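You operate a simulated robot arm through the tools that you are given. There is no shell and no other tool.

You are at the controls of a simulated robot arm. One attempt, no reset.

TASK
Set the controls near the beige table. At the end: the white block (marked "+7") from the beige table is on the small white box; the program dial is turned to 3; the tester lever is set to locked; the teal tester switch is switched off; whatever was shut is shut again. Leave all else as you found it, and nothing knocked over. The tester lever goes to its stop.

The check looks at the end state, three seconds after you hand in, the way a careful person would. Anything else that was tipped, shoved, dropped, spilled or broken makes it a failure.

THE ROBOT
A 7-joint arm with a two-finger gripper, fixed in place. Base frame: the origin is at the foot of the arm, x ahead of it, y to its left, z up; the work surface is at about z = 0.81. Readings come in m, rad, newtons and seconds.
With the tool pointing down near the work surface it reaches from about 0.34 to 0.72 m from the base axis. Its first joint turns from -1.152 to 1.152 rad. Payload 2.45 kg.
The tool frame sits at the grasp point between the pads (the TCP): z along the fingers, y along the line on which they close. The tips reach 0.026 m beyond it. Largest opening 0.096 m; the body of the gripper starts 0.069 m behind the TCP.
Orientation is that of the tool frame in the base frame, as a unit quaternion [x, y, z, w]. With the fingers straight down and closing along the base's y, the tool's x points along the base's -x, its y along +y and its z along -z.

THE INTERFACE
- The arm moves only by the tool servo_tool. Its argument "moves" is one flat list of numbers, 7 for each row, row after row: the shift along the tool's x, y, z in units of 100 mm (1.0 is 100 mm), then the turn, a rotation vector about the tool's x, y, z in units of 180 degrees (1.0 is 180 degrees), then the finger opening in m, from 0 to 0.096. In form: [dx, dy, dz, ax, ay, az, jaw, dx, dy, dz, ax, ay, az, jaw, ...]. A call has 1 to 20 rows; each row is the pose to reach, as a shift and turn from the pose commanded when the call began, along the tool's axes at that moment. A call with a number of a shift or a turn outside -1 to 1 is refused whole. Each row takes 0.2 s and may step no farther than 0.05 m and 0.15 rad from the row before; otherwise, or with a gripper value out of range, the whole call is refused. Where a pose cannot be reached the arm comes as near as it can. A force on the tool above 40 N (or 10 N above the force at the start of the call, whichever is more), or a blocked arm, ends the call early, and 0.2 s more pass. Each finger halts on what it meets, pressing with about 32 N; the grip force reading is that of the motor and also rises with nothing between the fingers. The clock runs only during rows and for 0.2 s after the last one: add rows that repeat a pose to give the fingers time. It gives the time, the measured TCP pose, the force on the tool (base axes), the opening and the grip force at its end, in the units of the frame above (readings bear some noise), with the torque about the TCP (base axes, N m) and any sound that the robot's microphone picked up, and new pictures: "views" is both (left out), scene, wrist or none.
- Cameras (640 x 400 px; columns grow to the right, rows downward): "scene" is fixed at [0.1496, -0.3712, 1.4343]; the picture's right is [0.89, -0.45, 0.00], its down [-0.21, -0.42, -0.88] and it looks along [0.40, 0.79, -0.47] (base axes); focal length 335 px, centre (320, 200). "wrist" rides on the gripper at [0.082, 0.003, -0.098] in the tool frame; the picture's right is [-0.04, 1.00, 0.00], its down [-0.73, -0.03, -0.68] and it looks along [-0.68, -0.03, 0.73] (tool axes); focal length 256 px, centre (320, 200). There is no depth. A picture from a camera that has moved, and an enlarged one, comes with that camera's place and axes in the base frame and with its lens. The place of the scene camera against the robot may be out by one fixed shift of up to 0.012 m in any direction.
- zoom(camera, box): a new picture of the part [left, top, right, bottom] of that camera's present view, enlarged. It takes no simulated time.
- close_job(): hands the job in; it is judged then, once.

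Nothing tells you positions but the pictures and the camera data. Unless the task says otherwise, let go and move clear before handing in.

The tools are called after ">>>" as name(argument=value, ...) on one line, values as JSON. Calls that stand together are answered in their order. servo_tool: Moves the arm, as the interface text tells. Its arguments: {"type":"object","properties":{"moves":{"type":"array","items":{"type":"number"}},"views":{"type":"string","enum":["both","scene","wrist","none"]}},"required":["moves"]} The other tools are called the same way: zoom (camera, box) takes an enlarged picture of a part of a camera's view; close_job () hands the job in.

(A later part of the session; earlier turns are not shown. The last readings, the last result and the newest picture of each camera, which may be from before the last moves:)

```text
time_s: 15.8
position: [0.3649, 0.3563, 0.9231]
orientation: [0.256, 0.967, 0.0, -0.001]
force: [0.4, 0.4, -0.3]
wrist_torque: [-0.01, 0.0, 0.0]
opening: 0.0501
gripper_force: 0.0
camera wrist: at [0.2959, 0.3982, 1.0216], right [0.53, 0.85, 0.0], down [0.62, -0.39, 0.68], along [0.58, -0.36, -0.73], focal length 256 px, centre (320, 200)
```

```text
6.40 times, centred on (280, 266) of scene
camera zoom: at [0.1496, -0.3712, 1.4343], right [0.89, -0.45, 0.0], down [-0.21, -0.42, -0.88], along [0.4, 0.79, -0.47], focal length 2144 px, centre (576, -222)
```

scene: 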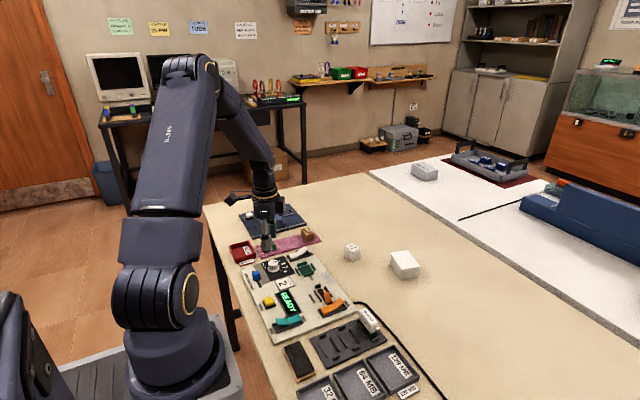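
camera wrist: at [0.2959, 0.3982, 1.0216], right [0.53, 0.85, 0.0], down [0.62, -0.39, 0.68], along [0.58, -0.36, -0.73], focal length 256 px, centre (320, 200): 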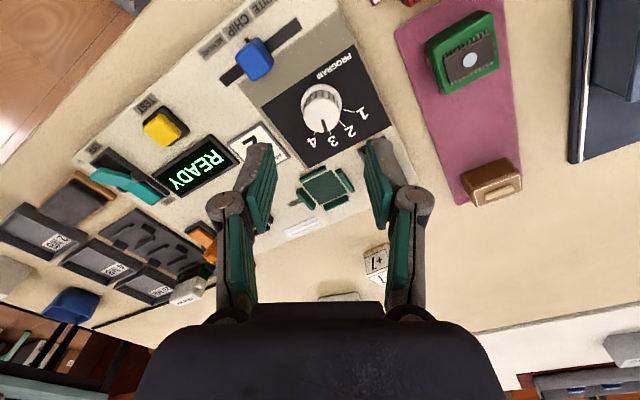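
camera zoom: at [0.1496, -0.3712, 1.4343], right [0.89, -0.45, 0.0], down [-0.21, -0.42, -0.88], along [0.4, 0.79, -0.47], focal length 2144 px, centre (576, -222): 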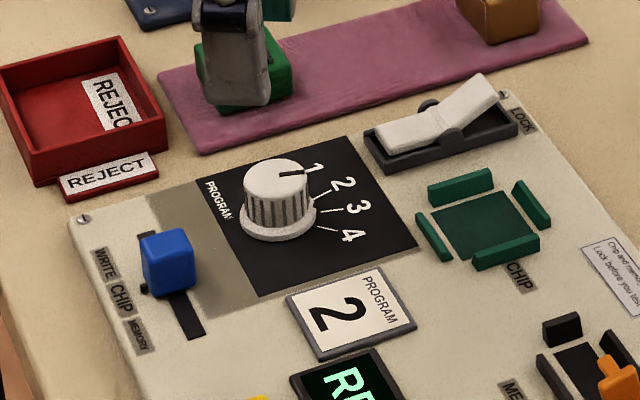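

The dial now points at 3 (the "PROGRAM 2" card is just a card). The raised LOCK end triangulates to about (0.485, 0.372, 0.830), so I'll square up the tool, close the fingers and hover over it at x ≈ 0.475.

>>> servo_tool(moves=[-0.175, 0.138, 0, 0, 0, -0.04, 0.03, -0.35, 0.276, 0, 0, 0, -0.08, 0.01, -0.52, 0.414, 0, 0, 0, -0.12, 0, -0.7, 0.55, 0, 0, 0, -0.15, 0, -0.873, 0.689, 0.1, 0, 0, -0.165, 0, -0.873, 0.689, 0.3, 0, 0, -0.165, 0, -0.873, 0.689, 0.3, 0, 0, -0.165, 0])

>>> zoom(camera="wrist", box=[220, 90, 420, 215])

>>> zoom(camera="scene", box=[255, 210, 355, 272])

```text
time_s: 17.4
position: [0.4768, 0.3708, 0.8944]
orientation: [-0.001, 1.0, 0.0, 0.0]
force: [0.2, 0.3, -0.2]
wrist_torque: [0.01, 0.01, -0.02]
opening: 0.0
gripper_force: 29.4
camera wrist: at [0.3949, 0.3735, 0.9932], right [0.04, 1.0, 0.0], down [0.73, -0.03, 0.68], along [0.68, -0.03, -0.73], focal length 256 px, centre (320, 200)
```

scene: 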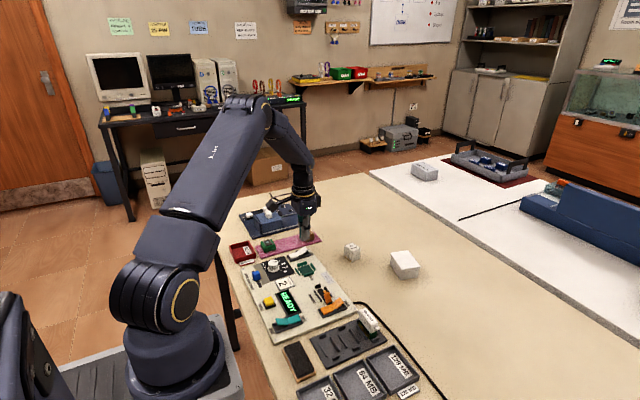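
wrist: 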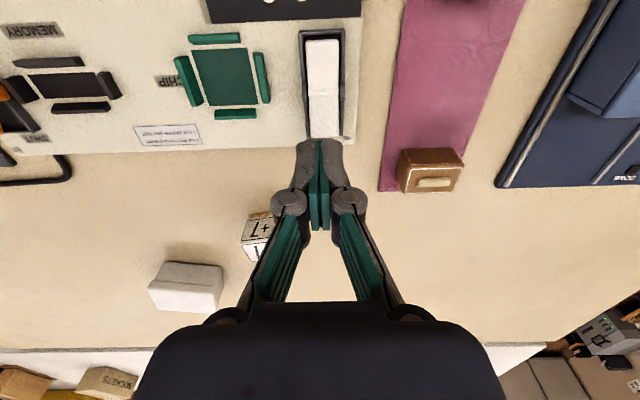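

```text
3.20 times, centred on (320, 152) of wrist
camera zoom: at [0.3949, 0.3735, 0.9932], right [0.04, 1.0, 0.0], down [0.73, -0.03, 0.68], along [0.68, -0.03, -0.73], focal length 819 px, centre (320, 352)
```

zoom: 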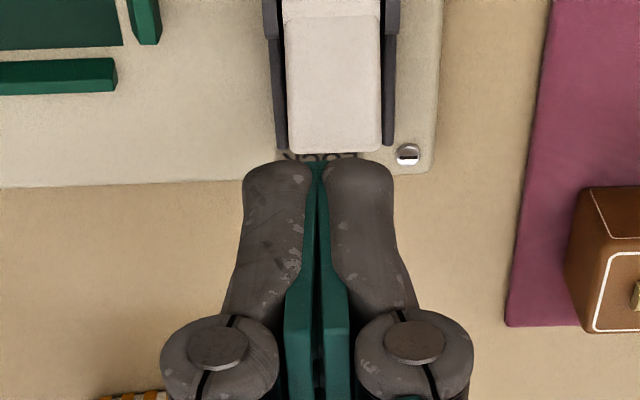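

```text
6.40 times, centred on (305, 241) of scene
camera zoom: at [0.1496, -0.3712, 1.4343], right [0.89, -0.45, 0.0], down [-0.21, -0.42, -0.88], along [0.4, 0.79, -0.47], focal length 2144 px, centre (416, -62)
```

zoom: 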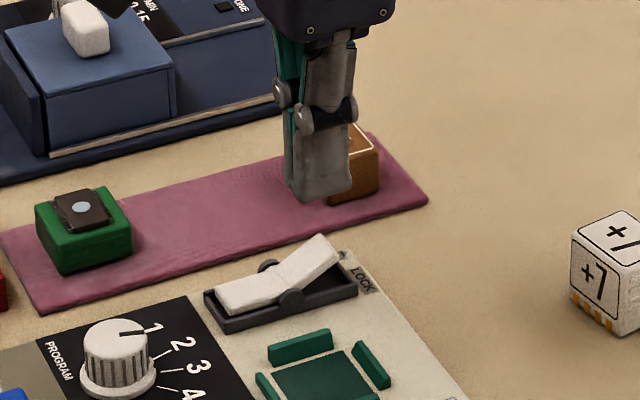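

The fingers hover just over the LOCK end and are nearly centred. I'll correct 2 mm and press down in small steps.

>>> servo_tool(moves=[0.02, 0.017, 0.15, 0, 0, 0, 0, 0.02, 0.017, 0.3, 0, 0, 0, 0, 0.02, 0.017, 0.36, 0, 0, 0, 0, 0.02, 0.017, 0.39, 0, 0, 0, 0, 0.02, 0.017, 0.42, 0, 0, 0, 0, 0.02, 0.017, 0.45, 0, 0, 0, 0, 0.02, 0.017, 0.48, 0, 0, 0, 0, 0.02, 0.017, 0.5, 0, 0, 0, 0])

>>> zoom(camera="scene", box=[255, 220, 355, 282])

>>> zoom(camera="wrist", box=[220, 90, 420, 215])

```text
time_s: 19.2
position: [0.4752, 0.3739, 0.8477]
orientation: [0.0, 1.0, 0.0, 0.0]
force: [-6.7, -7.3, 24.7]
wrist_torque: [-0.21, 0.39, 0.06]
opening: 0.006
gripper_force: 28.1
camera wrist: at [0.3932, 0.3743, 0.9454], right [0.04, 1.0, 0.0], down [0.73, -0.03, 0.68], along [0.68, -0.03, -0.73], focal length 256 px, centre (320, 200)
```

scene: 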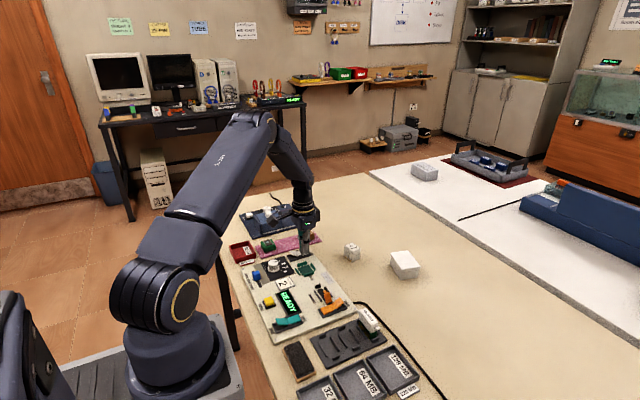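
wrist: 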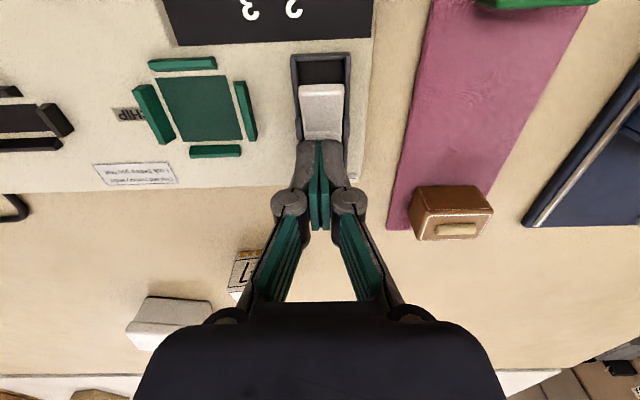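

```text
6.40 times, centred on (305, 251) of scene
camera zoom: at [0.149, -0.3717, 1.4342], right [0.89, -0.45, 0.0], down [-0.21, -0.42, -0.88], along [0.4, 0.79, -0.47], focal length 2144 px, centre (416, -126)
```

zoom: 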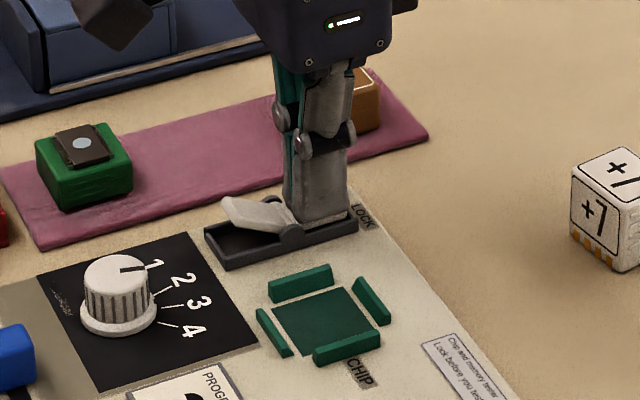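

```text
3.20 times, centred on (320, 152) of wrist
camera zoom: at [0.3932, 0.3743, 0.9454], right [0.04, 1.0, 0.0], down [0.73, -0.03, 0.68], along [0.68, -0.03, -0.73], focal length 819 px, centre (320, 352)
```

zoom: 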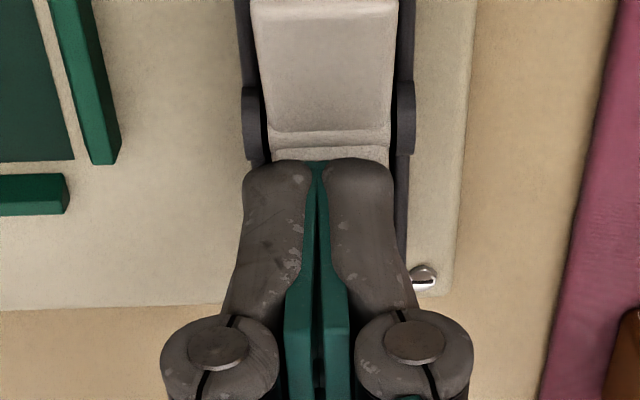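

The rocker has flipped toward LOCK, but it has to reach its stop. I'll press a bit further and then lift away to inspect it.

>>> servo_tool(moves=[0, 0.01, 0.01, 0, 0, 0, 0, 0, 0.01, 0.02, 0, 0, 0, 0, 0, 0.01, 0.03, 0, 0, 0, 0], views="none")

>>> zoom(camera="scene", box=[275, 235, 335, 272])

>>> zoom(camera="wrist", box=[270, 90, 370, 152])

```text
time_s: 19.6
position: [0.4759, 0.3731, 0.847]
orientation: [0.0, 1.0, 0.0, 0.0]
force: [-2.3, -2.3, 7.6]
wrist_torque: [-0.06, 0.07, -0.01]
opening: 0.0063
gripper_force: 28.2
stopped in row 1: the force on the tool passed its limit at 44 N (the readings are from after the stop); the commanded pose is now the measured one
```

```text
10.67 times, centred on (305, 254) of scene
camera zoom: at [0.1494, -0.3714, 1.4343], right [0.89, -0.45, 0.0], down [-0.21, -0.42, -0.88], along [0.4, 0.79, -0.47], focal length 3573 px, centre (480, -371)
```

zoom: 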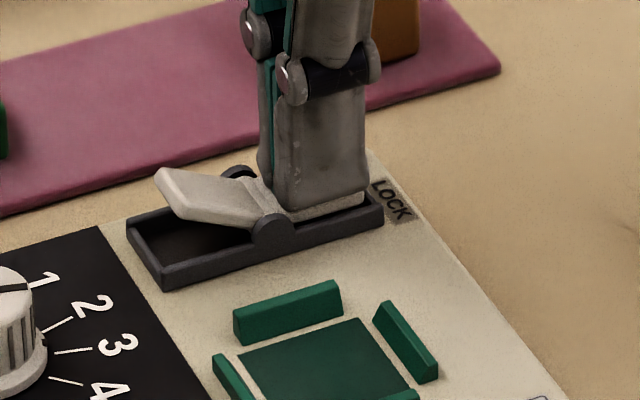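

```text
6.40 times, centred on (320, 121) of wrist
camera zoom: at [0.3936, 0.3748, 0.9455], right [0.04, 1.0, 0.0], down [0.73, -0.03, 0.68], along [0.68, -0.03, -0.73], focal length 1638 px, centre (320, 706)
```

zoom: 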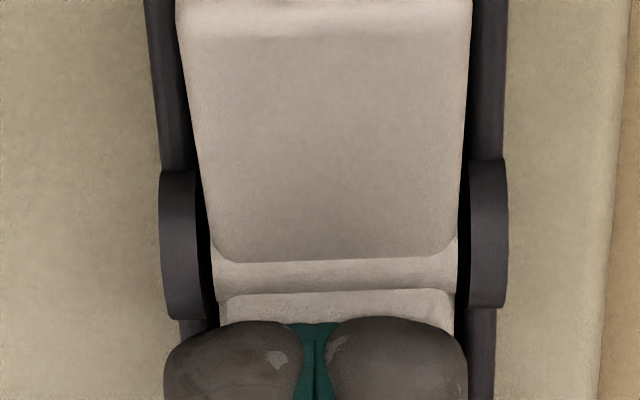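

The press hit a firm 44 N stop. I'll lift clear and inspect the rocker angle.

>>> servo_tool(moves=[0, 0, -0.2, 0, 0, 0, 0, 0, 0, -0.5, 0, 0, 0, 0, 0.3, 0, -0.8, 0, 0, 0, 0])

>>> zoom(camera="scene", box=[280, 240, 330, 271])

>>> zoom(camera="wrist", box=[260, 40, 380, 115])

```text
time_s: 20.4
position: [0.4464, 0.3736, 0.9277]
orientation: [-0.001, 1.0, -0.001, 0.001]
force: [-0.2, -0.2, 0.2]
wrist_torque: [0.0, -0.02, -0.01]
opening: 0.0
gripper_force: 28.6
camera wrist: at [0.3641, 0.3756, 1.0264], right [0.04, 1.0, 0.0], down [0.73, -0.03, 0.68], along [0.68, -0.03, -0.73], focal length 256 px, centre (320, 200)
```

scene: 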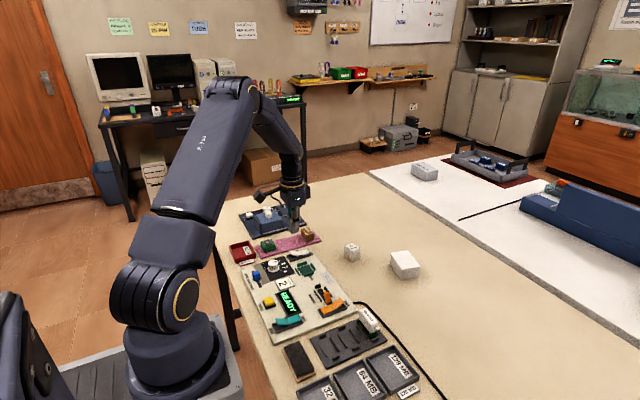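
wrist: 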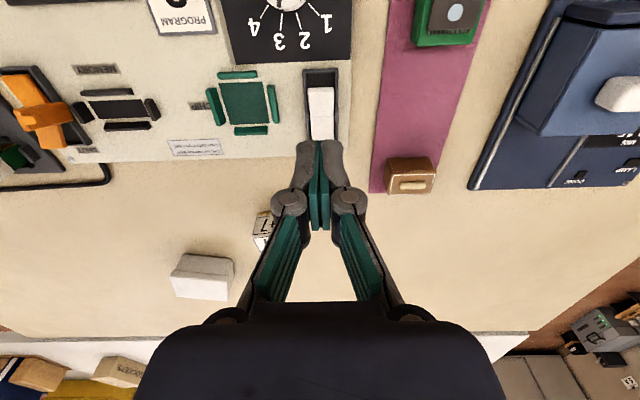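

```text
12.80 times, centred on (305, 256) of scene
camera zoom: at [0.1496, -0.3712, 1.4343], right [0.89, -0.45, 0.0], down [-0.21, -0.42, -0.88], along [0.4, 0.79, -0.47], focal length 4288 px, centre (512, -510)
```

zoom: 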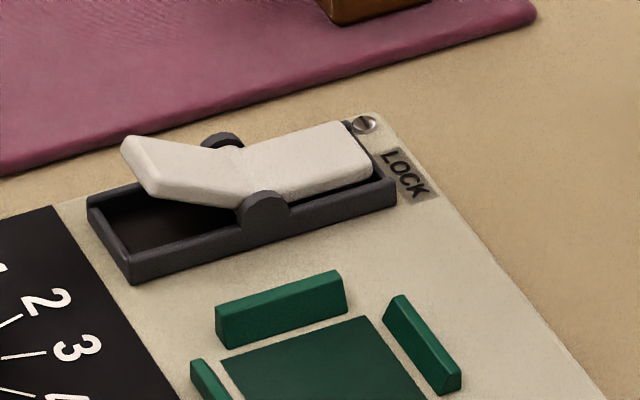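

```text
5.33 times, centred on (320, 78) of wrist
camera zoom: at [0.3641, 0.3756, 1.0264], right [0.04, 1.0, 0.0], down [0.73, -0.03, 0.68], along [0.68, -0.03, -0.73], focal length 1365 px, centre (320, 853)
```

zoom: 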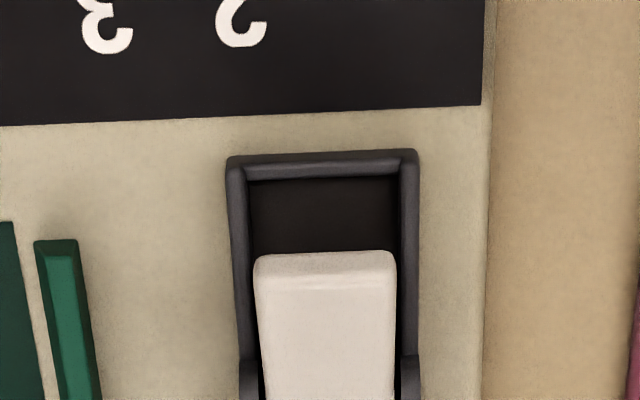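

The lever looks pressed to LOCK. My fingertips may have caught the pivot boss, so I'll press again further out (x ≈ 0.482) to be sure it's at its stop.

>>> servo_tool(moves=[-0.2, 0, 0.2, 0, 0, 0, 0, -0.36, 0, 0.4, 0, 0, 0, 0, -0.36, 0, 0.65, 0, 0, 0, 0, -0.36, 0, 0.73, 0, 0, 0, 0, -0.36, 0, 0.76, 0, 0, 0, 0, -0.36, 0, 0.78, 0, 0, 0, 0, -0.36, 0, 0.8, 0, 0, 0, 0, -0.36, 0, 0.815, 0, 0, 0, 0, -0.36, 0, 0.83, 0, 0, 0, 0, -0.36, 0, 0.845, 0, 0, 0, 0])

>>> zoom(camera="scene", box=[275, 235, 335, 272])

>>> zoom(camera="wrist", box=[270, 90, 370, 152])

```text
time_s: 22.5
position: [0.4823, 0.3739, 0.8473]
orientation: [0.0, 1.0, 0.0, 0.0]
force: [-2.4, -3.4, 8.3]
wrist_torque: [-0.08, 0.15, 0.02]
opening: 0.0058
gripper_force: 28.9
stopped in row 10: the force on the tool passed its limit at 44 N (the readings are from after the stop); the commanded pose is now the measured one
camera wrist: at [0.4003, 0.3754, 0.9455], right [0.04, 1.0, 0.0], down [0.73, -0.03, 0.68], along [0.68, -0.03, -0.73], focal length 256 px, centre (320, 200)
```

scene: 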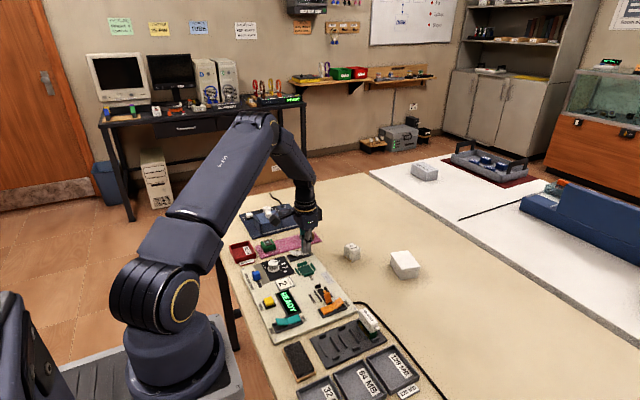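
wrist: 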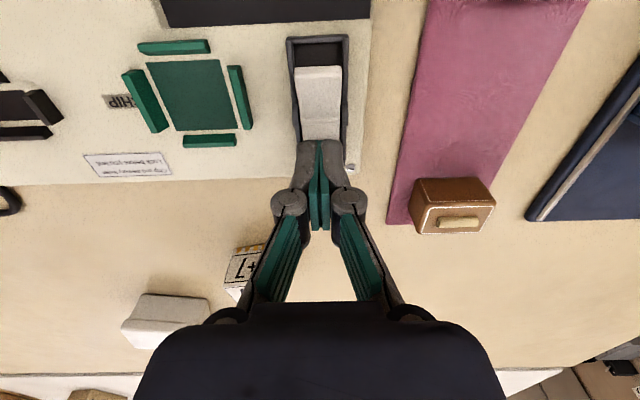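

```text
10.67 times, centred on (305, 254) of scene
camera zoom: at [0.1494, -0.3713, 1.4343], right [0.89, -0.45, 0.0], down [-0.21, -0.42, -0.88], along [0.4, 0.79, -0.47], focal length 3573 px, centre (480, -371)
```

zoom: 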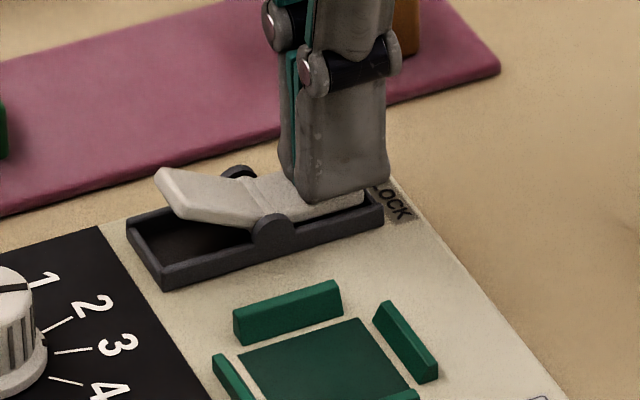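

```text
6.40 times, centred on (320, 121) of wrist
camera zoom: at [0.4003, 0.3754, 0.9455], right [0.04, 1.0, 0.0], down [0.73, -0.03, 0.68], along [0.68, -0.03, -0.73], focal length 1638 px, centre (320, 706)
```

zoom: 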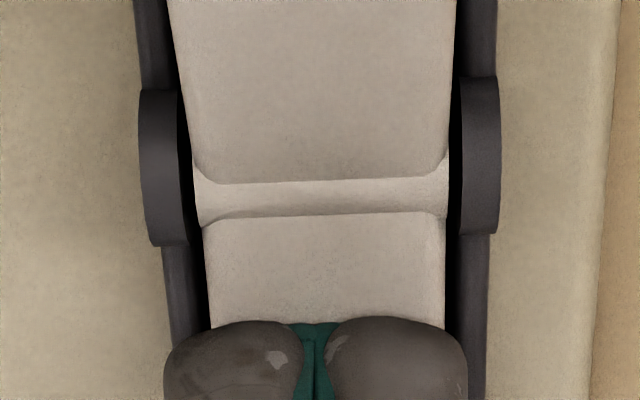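

Same height further out on a flat face, so the lever is at its stop on LOCK. Next is the teal switch: I'll lift and move over toward (0.335, 0.147) in two hops.

>>> servo_tool(moves=[0, 0, -0.3, 0, 0, 0, 0, 0, 0, -0.7, 0, 0, 0, 0, 0.2, -0.25, -0.9, 0, 0, 0, 0, 0.4, -0.5, -1.0, 0, 0, 0, 0, 0.6, -0.75, -1.0, 0, 0, 0, 0, 0.8, -1.0, -1.0, 0, 0, 0, 0], views="none")

>>> servo_tool(moves=[0.2, -0.4, 0, 0, 0, 0, 0, 0.4, -0.8, 0, 0, 0, 0, 0, 0.55, -1.0, 0, 0, 0, 0, 0, 0.65, -1.0, 0.2, 0, 0, 0, 0, 0.65, -1.0, 0.2, 0, 0, 0, 0])

>>> zoom(camera="wrist", box=[200, 0, 400, 125])

>>> zoom(camera="scene", box=[240, 260, 340, 322])

```text
time_s: 23.9
position: [0.3997, 0.2742, 0.9483]
orientation: [0.0, 1.0, 0.0, 0.0]
force: [-1.1, 0.4, -0.9]
wrist_torque: [0.0, -0.01, 0.03]
opening: 0.0
gripper_force: 28.4
```

```text
time_s: 25.1
position: [0.3357, 0.1739, 0.925]
orientation: [0.0, 1.0, 0.0, 0.0]
force: [0.2, -1.2, -0.3]
wrist_torque: [-0.01, 0.0, 0.03]
opening: 0.0003
gripper_force: 28.6
camera wrist: at [0.2536, 0.1751, 1.0234], right [0.04, 1.0, 0.0], down [0.73, -0.03, 0.68], along [0.68, -0.03, -0.73], focal length 256 px, centre (320, 200)
```

scene: 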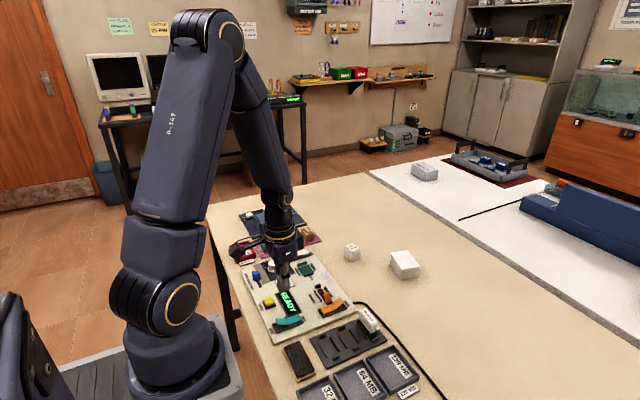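
wrist: 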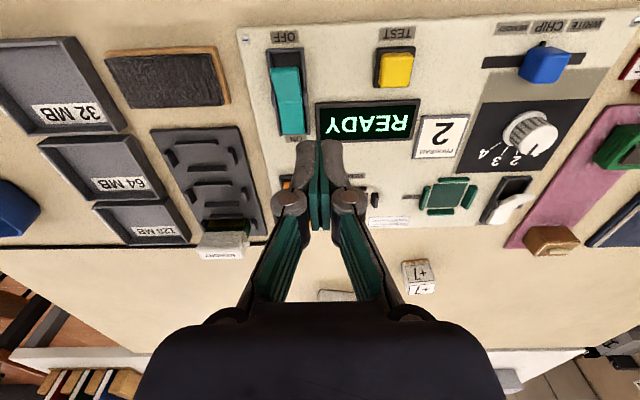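

```text
3.20 times, centred on (300, 62) of wrist
camera zoom: at [0.2536, 0.1751, 1.0234], right [0.04, 1.0, 0.0], down [0.73, -0.03, 0.68], along [0.68, -0.03, -0.73], focal length 819 px, centre (384, 640)
```

zoom: 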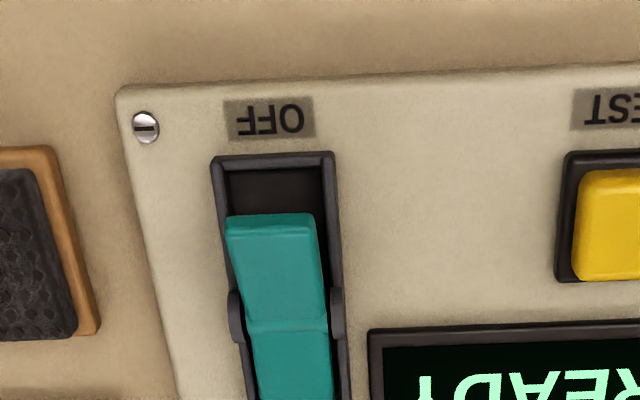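

```text
6.40 times, centred on (290, 291) of scene
camera zoom: at [0.1496, -0.3712, 1.4343], right [0.89, -0.45, 0.0], down [-0.21, -0.42, -0.88], along [0.4, 0.79, -0.47], focal length 2144 px, centre (512, -382)
```

zoom: 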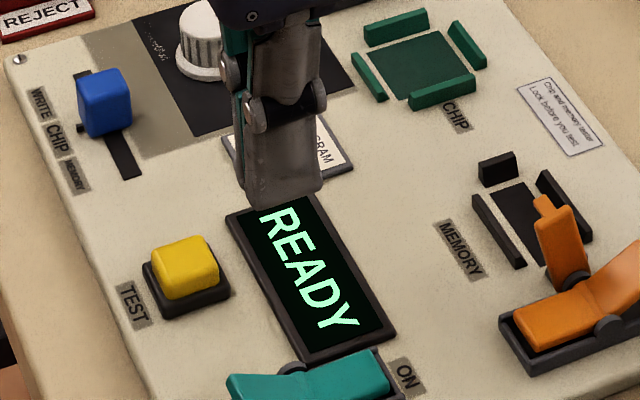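

The raised OFF end is at about (0.307, 0.147), with the pivot at x ≈ 0.3335. I'll go over (0.314, 0.147), stopping just above to check.

>>> servo_tool(moves=[0.1, -0.13, 0.15, 0, 0, 0, 0, 0.217, -0.264, 0.3, 0, 0, 0, 0, 0.217, -0.264, 0.5, 0, 0, 0, 0, 0.217, -0.264, 0.6, 0, 0, 0, 0, 0.217, -0.264, 0.6, 0, 0, 0, 0])

>>> zoom(camera="wrist", box=[220, 60, 420, 185])

>>> zoom(camera="scene", box=[240, 275, 340, 337])

```text
time_s: 26.3
position: [0.317, 0.147, 0.8657]
orientation: [0.0, 1.0, 0.0, 0.0]
force: [0.4, -0.2, -0.4]
wrist_torque: [0.0, -0.01, -0.01]
opening: 0.0
gripper_force: 28.9
camera wrist: at [0.2353, 0.1486, 0.9639], right [0.04, 1.0, 0.0], down [0.73, -0.03, 0.68], along [0.68, -0.03, -0.73], focal length 256 px, centre (320, 200)
```

scene: 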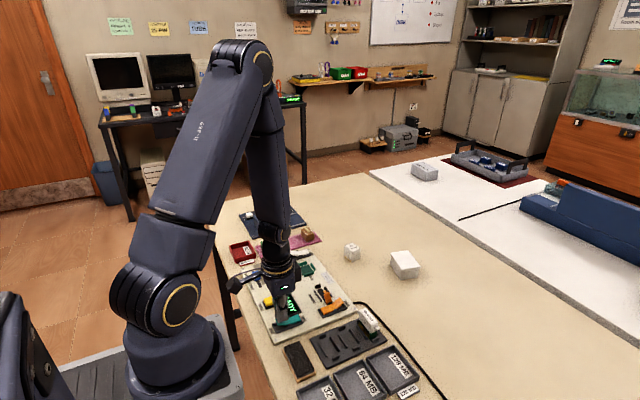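
wrist: 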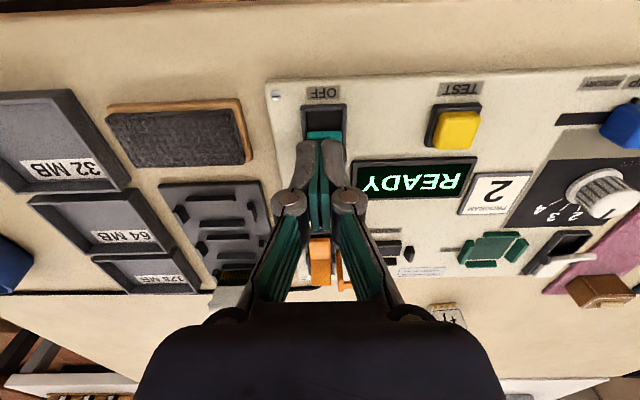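

```text
3.20 times, centred on (320, 122) of wrist
camera zoom: at [0.2353, 0.1486, 0.9639], right [0.04, 1.0, 0.0], down [0.73, -0.03, 0.68], along [0.68, -0.03, -0.73], focal length 819 px, centre (320, 448)
```

zoom: 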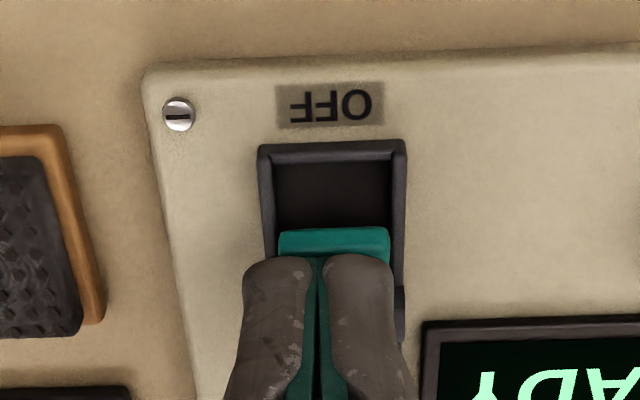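

```text
6.40 times, centred on (290, 306) of scene
camera zoom: at [0.1496, -0.3712, 1.4343], right [0.89, -0.45, 0.0], down [-0.21, -0.42, -0.88], along [0.4, 0.79, -0.47], focal length 2144 px, centre (512, -478)
```

zoom: 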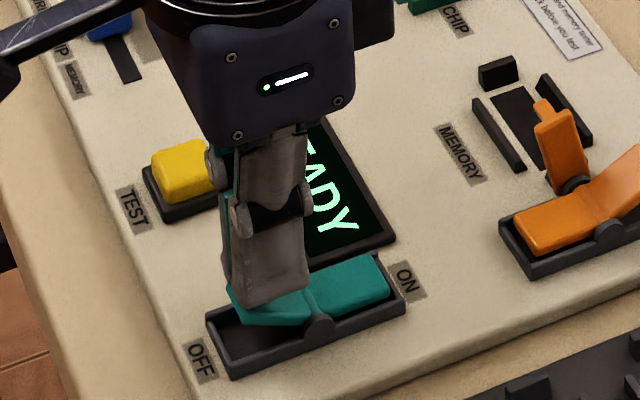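

The fingers are over the OFF end. I'll shift slightly outward and press in small steps.

>>> servo_tool(moves=[0.03, 0.012, 0.05, 0, 0, 0, 0, 0.03, 0.012, 0.09, 0, 0, 0, 0, 0.03, 0.012, 0.12, 0, 0, 0, 0, 0.03, 0.012, 0.15, 0, 0, 0, 0, 0.03, 0.012, 0.17, 0, 0, 0, 0, 0.03, 0.012, 0.185, 0, 0, 0, 0, 0.03, 0.012, 0.2, 0, 0, 0, 0, 0.03, 0.012, 0.215, 0, 0, 0, 0, 0.03, 0.012, 0.23, 0, 0, 0, 0])

>>> zoom(camera="wrist", box=[220, 60, 420, 185])

>>> zoom(camera="scene", box=[240, 275, 340, 337])

```text
time_s: 27.9
position: [0.3124, 0.1484, 0.8469]
orientation: [0.001, 1.0, 0.0, 0.0]
force: [-1.9, -1.1, 15.1]
wrist_torque: [-0.02, -0.01, 0.01]
opening: 0.006
gripper_force: 28.3
stopped in row 8: the force on the tool passed its limit at 48 N (the readings are from after the stop); the commanded pose is now the measured one
camera wrist: at [0.2308, 0.1499, 0.9454], right [0.04, 1.0, 0.0], down [0.73, -0.03, 0.68], along [0.68, -0.03, -0.73], focal length 256 px, centre (320, 200)
```

scene: 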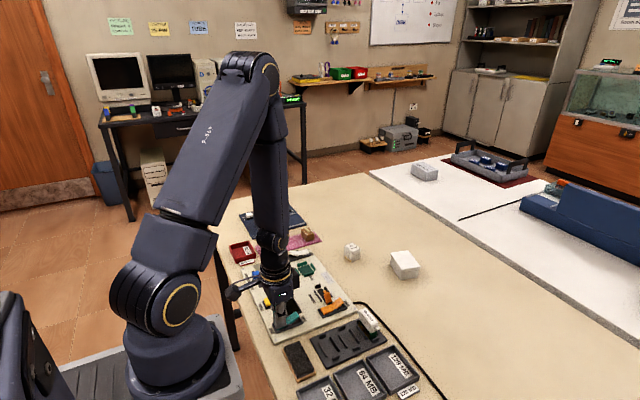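
wrist: 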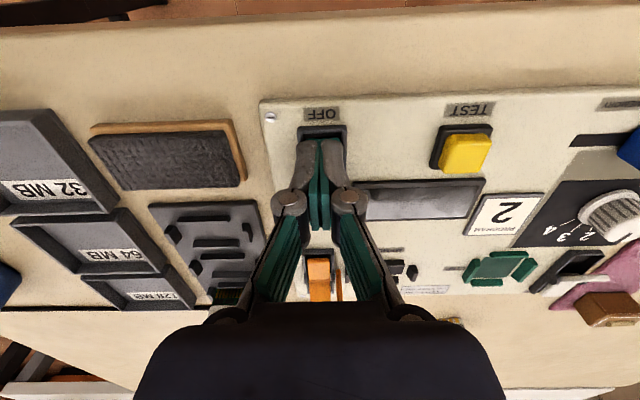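

```text
3.20 times, centred on (320, 122) of wrist
camera zoom: at [0.2308, 0.1499, 0.9454], right [0.04, 1.0, 0.0], down [0.73, -0.03, 0.68], along [0.68, -0.03, -0.73], focal length 819 px, centre (320, 448)
```

zoom: 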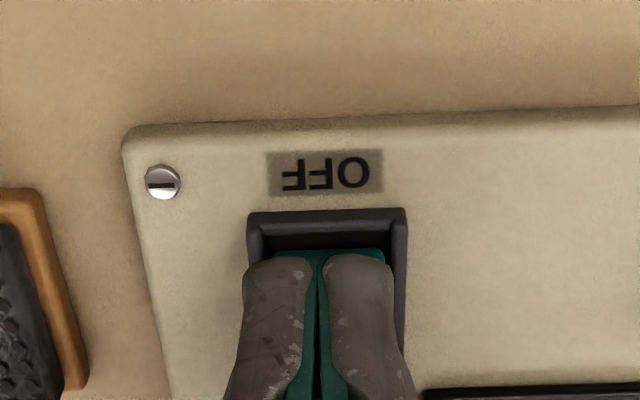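

```text
6.40 times, centred on (290, 306) of scene
camera zoom: at [0.1494, -0.3713, 1.4343], right [0.89, -0.45, 0.0], down [-0.21, -0.42, -0.88], along [0.4, 0.79, -0.47], focal length 2144 px, centre (512, -478)
```

zoom: 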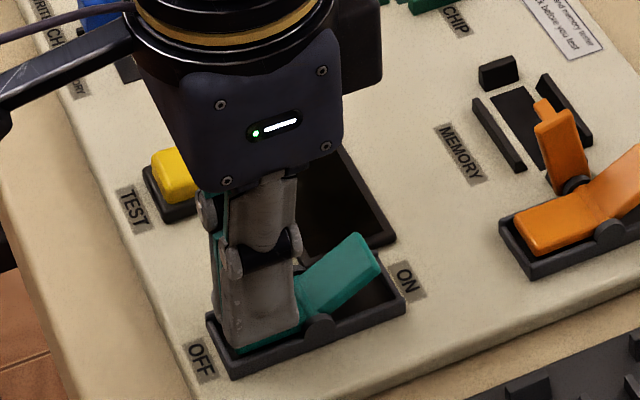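

The display went dark and the rocker is at its OFF stop. Next I lift and travel to hover above the +7 block near (0.60, 0.305).

>>> servo_tool(moves=[0, 0, -0.3, 0, 0, 0, 0, 0, 0, -0.7, 0, 0, 0, 0, -0.3, 0.2, -1.0, 0, 0, 0, 0, -0.65, 0.5, -1.0, 0, 0, 0, 0, -1.0, 0.75, -1.0, 0, 0, 0, 0], views="none")

>>> servo_tool(moves=[-0.35, 0.3, 0, 0, 0, 0, 0.02, -0.7, 0.6, 0, 0, 0, 0, 0.04, -1.0, 0.8, 0, 0, 0, 0, 0.05, -1.0, 0.8, 0, 0, 0, 0, 0.06])

>>> zoom(camera="wrist", box=[220, 90, 420, 215])

>>> zoom(camera="scene", box=[240, 245, 360, 320])

```text
time_s: 29.1
position: [0.4139, 0.226, 0.9479]
orientation: [-0.001, 1.0, -0.001, 0.0]
force: [0.1, 0.2, -0.6]
wrist_torque: [-0.02, 0.03, 0.0]
opening: 0.0
gripper_force: 28.8
```

```text
time_s: 30.1
position: [0.5122, 0.2991, 0.9465]
orientation: [0.0, 1.0, 0.0, 0.0]
force: [0.0, -0.1, -0.7]
wrist_torque: [0.0, 0.02, 0.02]
opening: 0.0602
gripper_force: 0.0
camera wrist: at [0.4307, 0.3019, 1.045], right [0.04, 1.0, 0.0], down [0.73, -0.03, 0.68], along [0.68, -0.03, -0.73], focal length 256 px, centre (320, 200)
```

scene: 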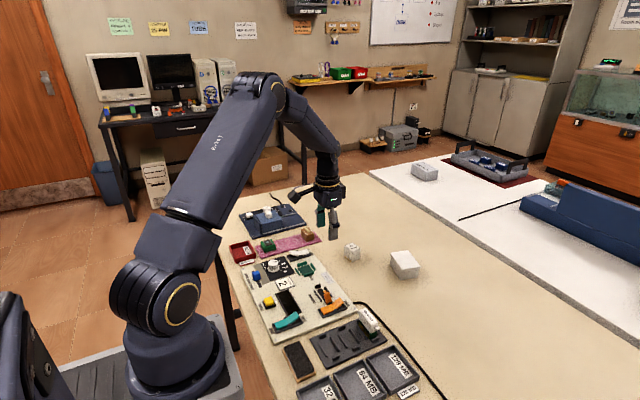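
wrist: 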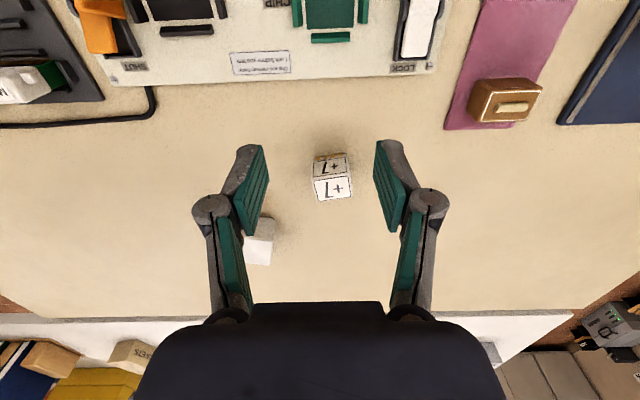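

```text
3.20 times, centred on (320, 152) of wrist
camera zoom: at [0.4307, 0.3019, 1.045], right [0.04, 1.0, 0.0], down [0.73, -0.03, 0.68], along [0.68, -0.03, -0.73], focal length 819 px, centre (320, 352)
```

zoom: 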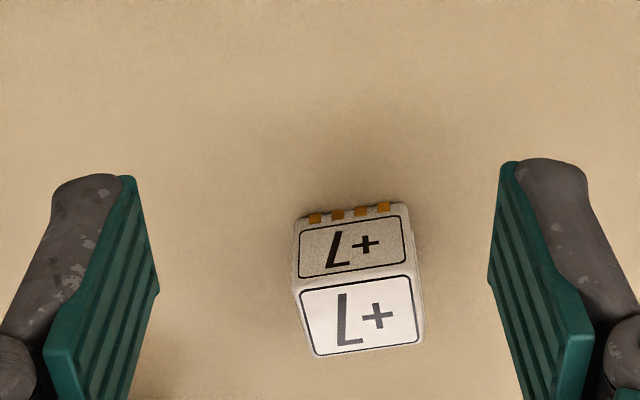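

```text
5.33 times, centred on (300, 282) of scene
camera zoom: at [0.1496, -0.3712, 1.4343], right [0.89, -0.45, 0.0], down [-0.21, -0.42, -0.88], along [0.4, 0.79, -0.47], focal length 1787 px, centre (427, -240)
```

zoom: 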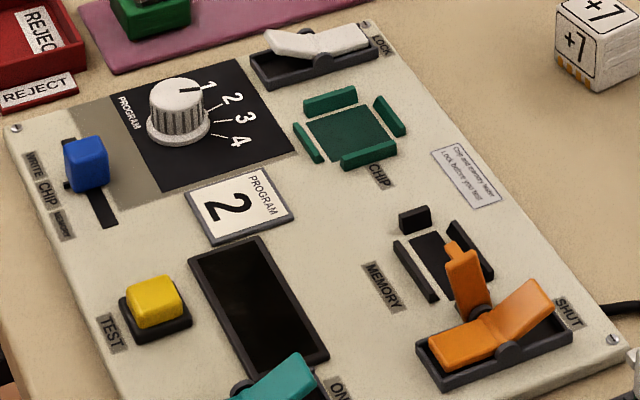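

The panel shows LOCK down, teal OFF and a dark display. I'll double-check the dial pointer in close-up while here.

>>> zoom(camera="scene", box=[255, 250, 305, 281])

>>> zoom(camera="scene", box=[262, 300, 312, 331])

>>> zoom(camera="wrist", box=[230, 130, 350, 280])

```text
12.80 times, centred on (280, 266) of scene
camera zoom: at [0.1496, -0.3712, 1.4343], right [0.89, -0.45, 0.0], down [-0.21, -0.42, -0.88], along [0.4, 0.79, -0.47], focal length 4288 px, centre (832, -638)
```

zoom: 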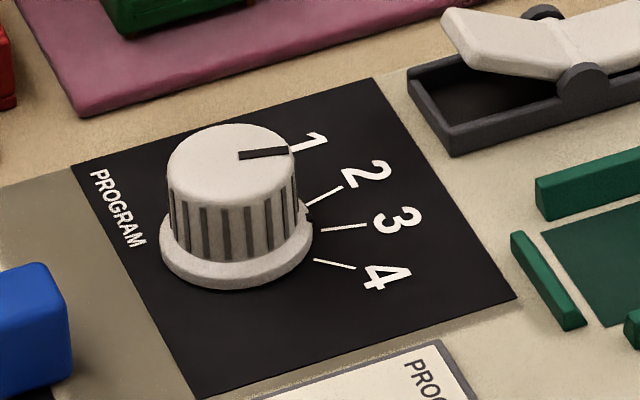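

```text
12.80 times, centred on (287, 316) of scene
camera zoom: at [0.1496, -0.3712, 1.4343], right [0.89, -0.45, 0.0], down [-0.21, -0.42, -0.88], along [0.4, 0.79, -0.47], focal length 4288 px, centre (742, -1278)
```

zoom: 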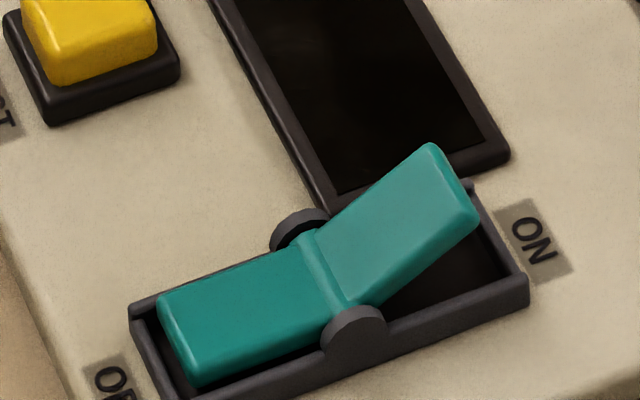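

```text
2.67 times, centred on (290, 205) of wrist
camera zoom: at [0.4307, 0.3019, 1.045], right [0.04, 1.0, 0.0], down [0.73, -0.03, 0.68], along [0.68, -0.03, -0.73], focal length 683 px, centre (400, 187)
```

zoom: 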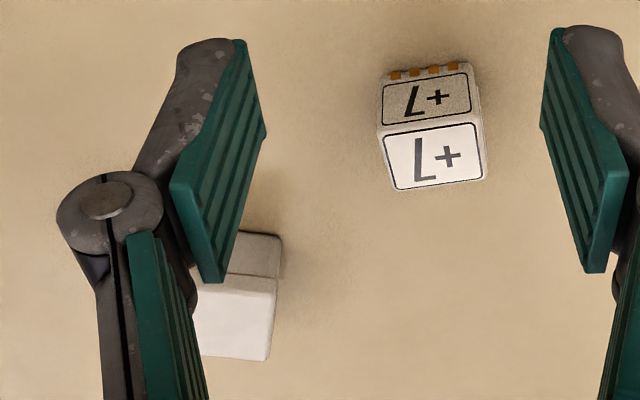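

The pointer is exactly parallel to the "3" tick, and teal is at OFF. The block sits at about (0.600, 0.308), turned about +7°. I'll hover over it with matching yaw.

>>> servo_tool(moves=[-0.3, 0.03, 0, 0, 0, -0.02, 0.07, -0.6, 0.06, 0, 0, 0, -0.041, 0.08, -0.88, 0.09, 0.1, 0, 0, -0.041, 0.08, -0.88, 0.09, 0.2, 0, 0, -0.041, 0.08, -0.88, 0.09, 0.2, 0, 0, -0.041, 0.08])

>>> zoom(camera="wrist", box=[220, 60, 420, 185])

>>> zoom(camera="scene", box=[320, 220, 440, 295])

```text
time_s: 31.3
position: [0.5994, 0.3115, 0.9268]
orientation: [-0.065, 0.998, 0.0, 0.0]
force: [0.1, 0.5, -0.5]
wrist_torque: [-0.02, -0.02, -0.03]
opening: 0.0797
gripper_force: 0.0
camera wrist: at [0.5185, 0.3026, 1.0261], right [-0.09, 1.0, 0.0], down [0.73, 0.06, 0.68], along [0.68, 0.06, -0.73], focal length 256 px, centre (320, 200)
```

scene: 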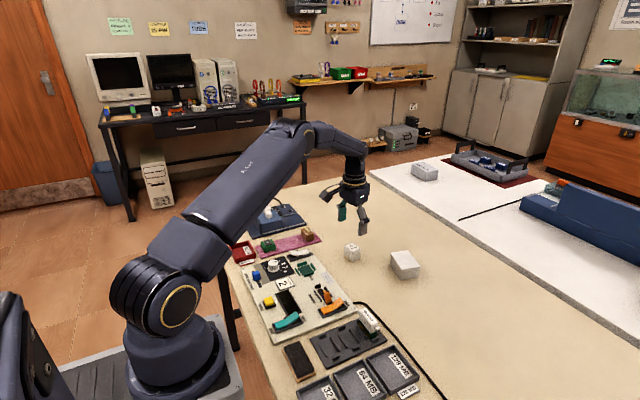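
wrist: 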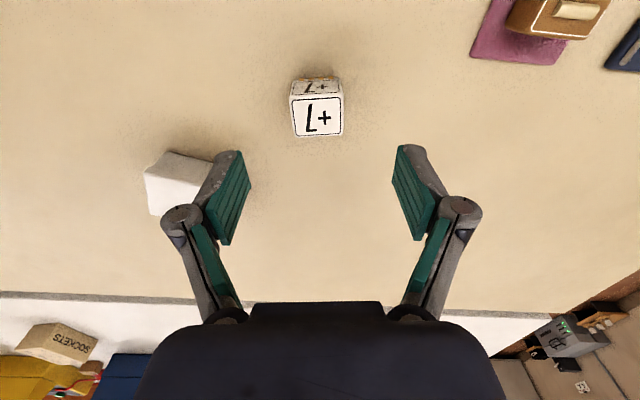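

```text
3.20 times, centred on (320, 122) of wrist
camera zoom: at [0.5185, 0.3026, 1.0261], right [-0.09, 1.0, 0.0], down [0.73, 0.06, 0.68], along [0.68, 0.06, -0.73], focal length 819 px, centre (320, 448)
```

zoom: 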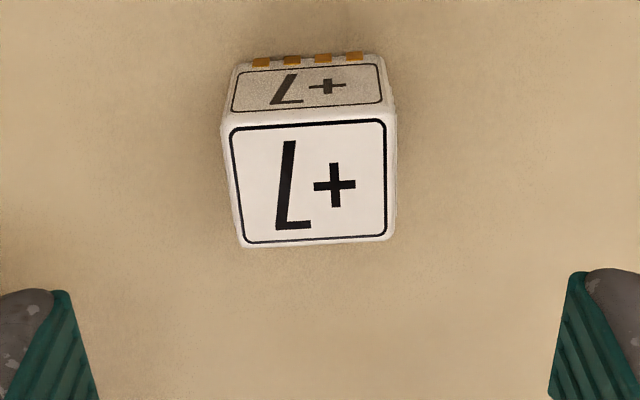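

```text
5.33 times, centred on (380, 258) of scene
camera zoom: at [0.1496, -0.3712, 1.4343], right [0.89, -0.45, 0.0], down [-0.21, -0.42, -0.88], along [0.4, 0.79, -0.47], focal length 1787 px, centre (0, -107)
```

zoom: 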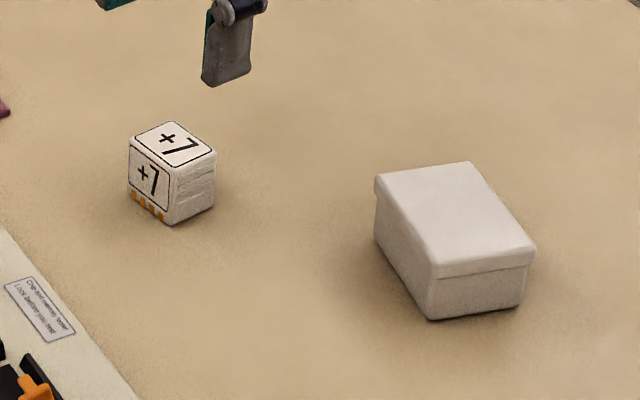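

The block's centre is at about (0.602, 0.308), roughly 35 mm on a side, with its top at 0.845. I'll correct 3 mm and descend around it with the fingers open.

>>> servo_tool(moves=[-0.016, -0.032, 0.2, 0, 0, -0.008, 0.075, -0.016, -0.032, 0.45, 0, 0, -0.008, 0.075, -0.016, -0.032, 0.65, 0, 0, -0.008, 0.075, -0.016, -0.032, 0.8, 0, 0, -0.008, 0.075, -0.016, -0.032, 0.85, 0, 0, -0.008, 0.075, -0.016, -0.032, 0.85, 0, 0, -0.008, 0.075])

>>> zoom(camera="wrist", box=[220, 90, 420, 215])

>>> zoom(camera="scene", box=[310, 220, 410, 282])

```text
time_s: 32.7
position: [0.6019, 0.3092, 0.8415]
orientation: [-0.077, 0.997, 0.001, 0.0]
force: [-0.1, -0.6, 0.0]
wrist_torque: [-0.01, 0.01, -0.02]
opening: 0.0748
gripper_force: 0.1
camera wrist: at [0.5206, 0.2995, 0.9414], right [-0.11, 0.99, 0.0], down [0.73, 0.08, 0.68], along [0.68, 0.08, -0.73], focal length 256 px, centre (320, 200)
```

scene: 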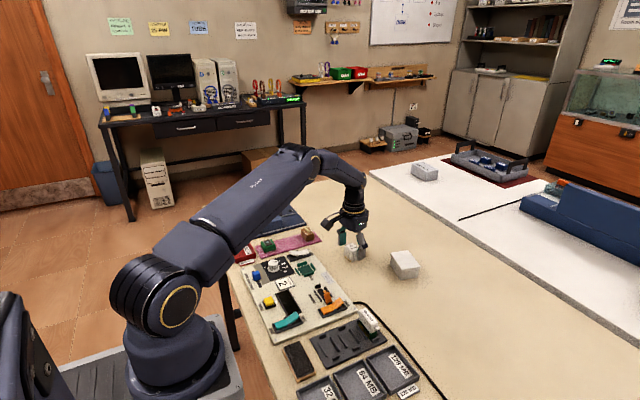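
wrist: 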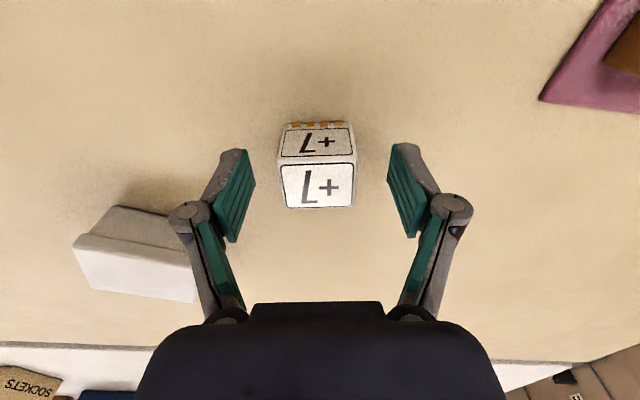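

```text
3.20 times, centred on (320, 152) of wrist
camera zoom: at [0.5206, 0.2995, 0.9414], right [-0.11, 0.99, 0.0], down [0.73, 0.08, 0.68], along [0.68, 0.08, -0.73], focal length 819 px, centre (320, 352)
```

zoom: 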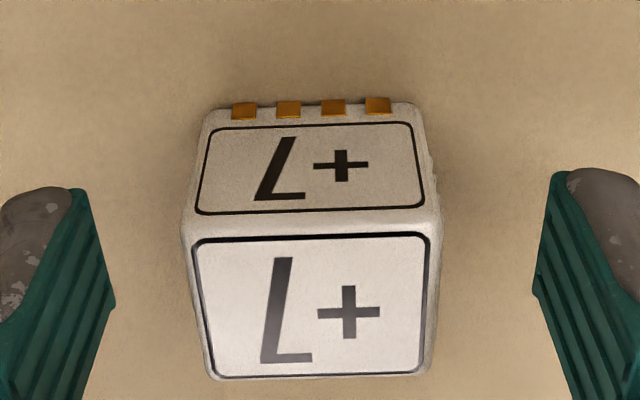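

```text
6.40 times, centred on (360, 251) of scene
camera zoom: at [0.1496, -0.3712, 1.4343], right [0.89, -0.45, 0.0], down [-0.21, -0.42, -0.88], along [0.4, 0.79, -0.47], focal length 2144 px, centre (64, -126)
```

zoom: 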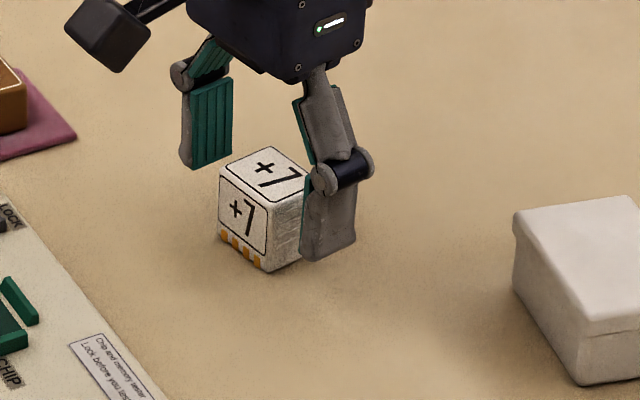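

The block is centred between the pads. Closing on it.

>>> servo_tool(moves=[0, -0.008, 0, 0, 0, 0, 0.06, 0, -0.008, 0, 0, 0, 0, 0.045, 0, -0.008, 0, 0, 0, 0, 0.03, 0, -0.008, 0, 0, 0, 0, 0.025, 0, -0.008, 0, 0, 0, 0, 0.025], views="wrist")

```text
time_s: 33.9
position: [0.6023, 0.3092, 0.8415]
orientation: [-0.076, 0.997, 0.0, 0.001]
force: [-0.1, 0.8, -0.1]
wrist_torque: [0.0, -0.03, -0.01]
opening: 0.0392
gripper_force: 32.0
camera wrist: at [0.5208, 0.2984, 0.9408], right [-0.11, 0.99, 0.0], down [0.73, 0.08, 0.68], along [0.67, 0.08, -0.73], focal length 256 px, centre (320, 200)
```

wrist: 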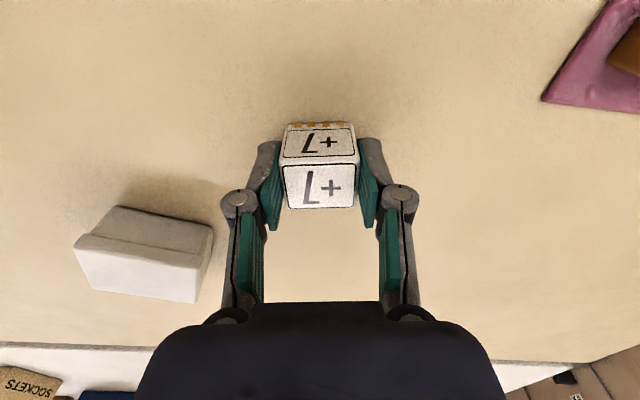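

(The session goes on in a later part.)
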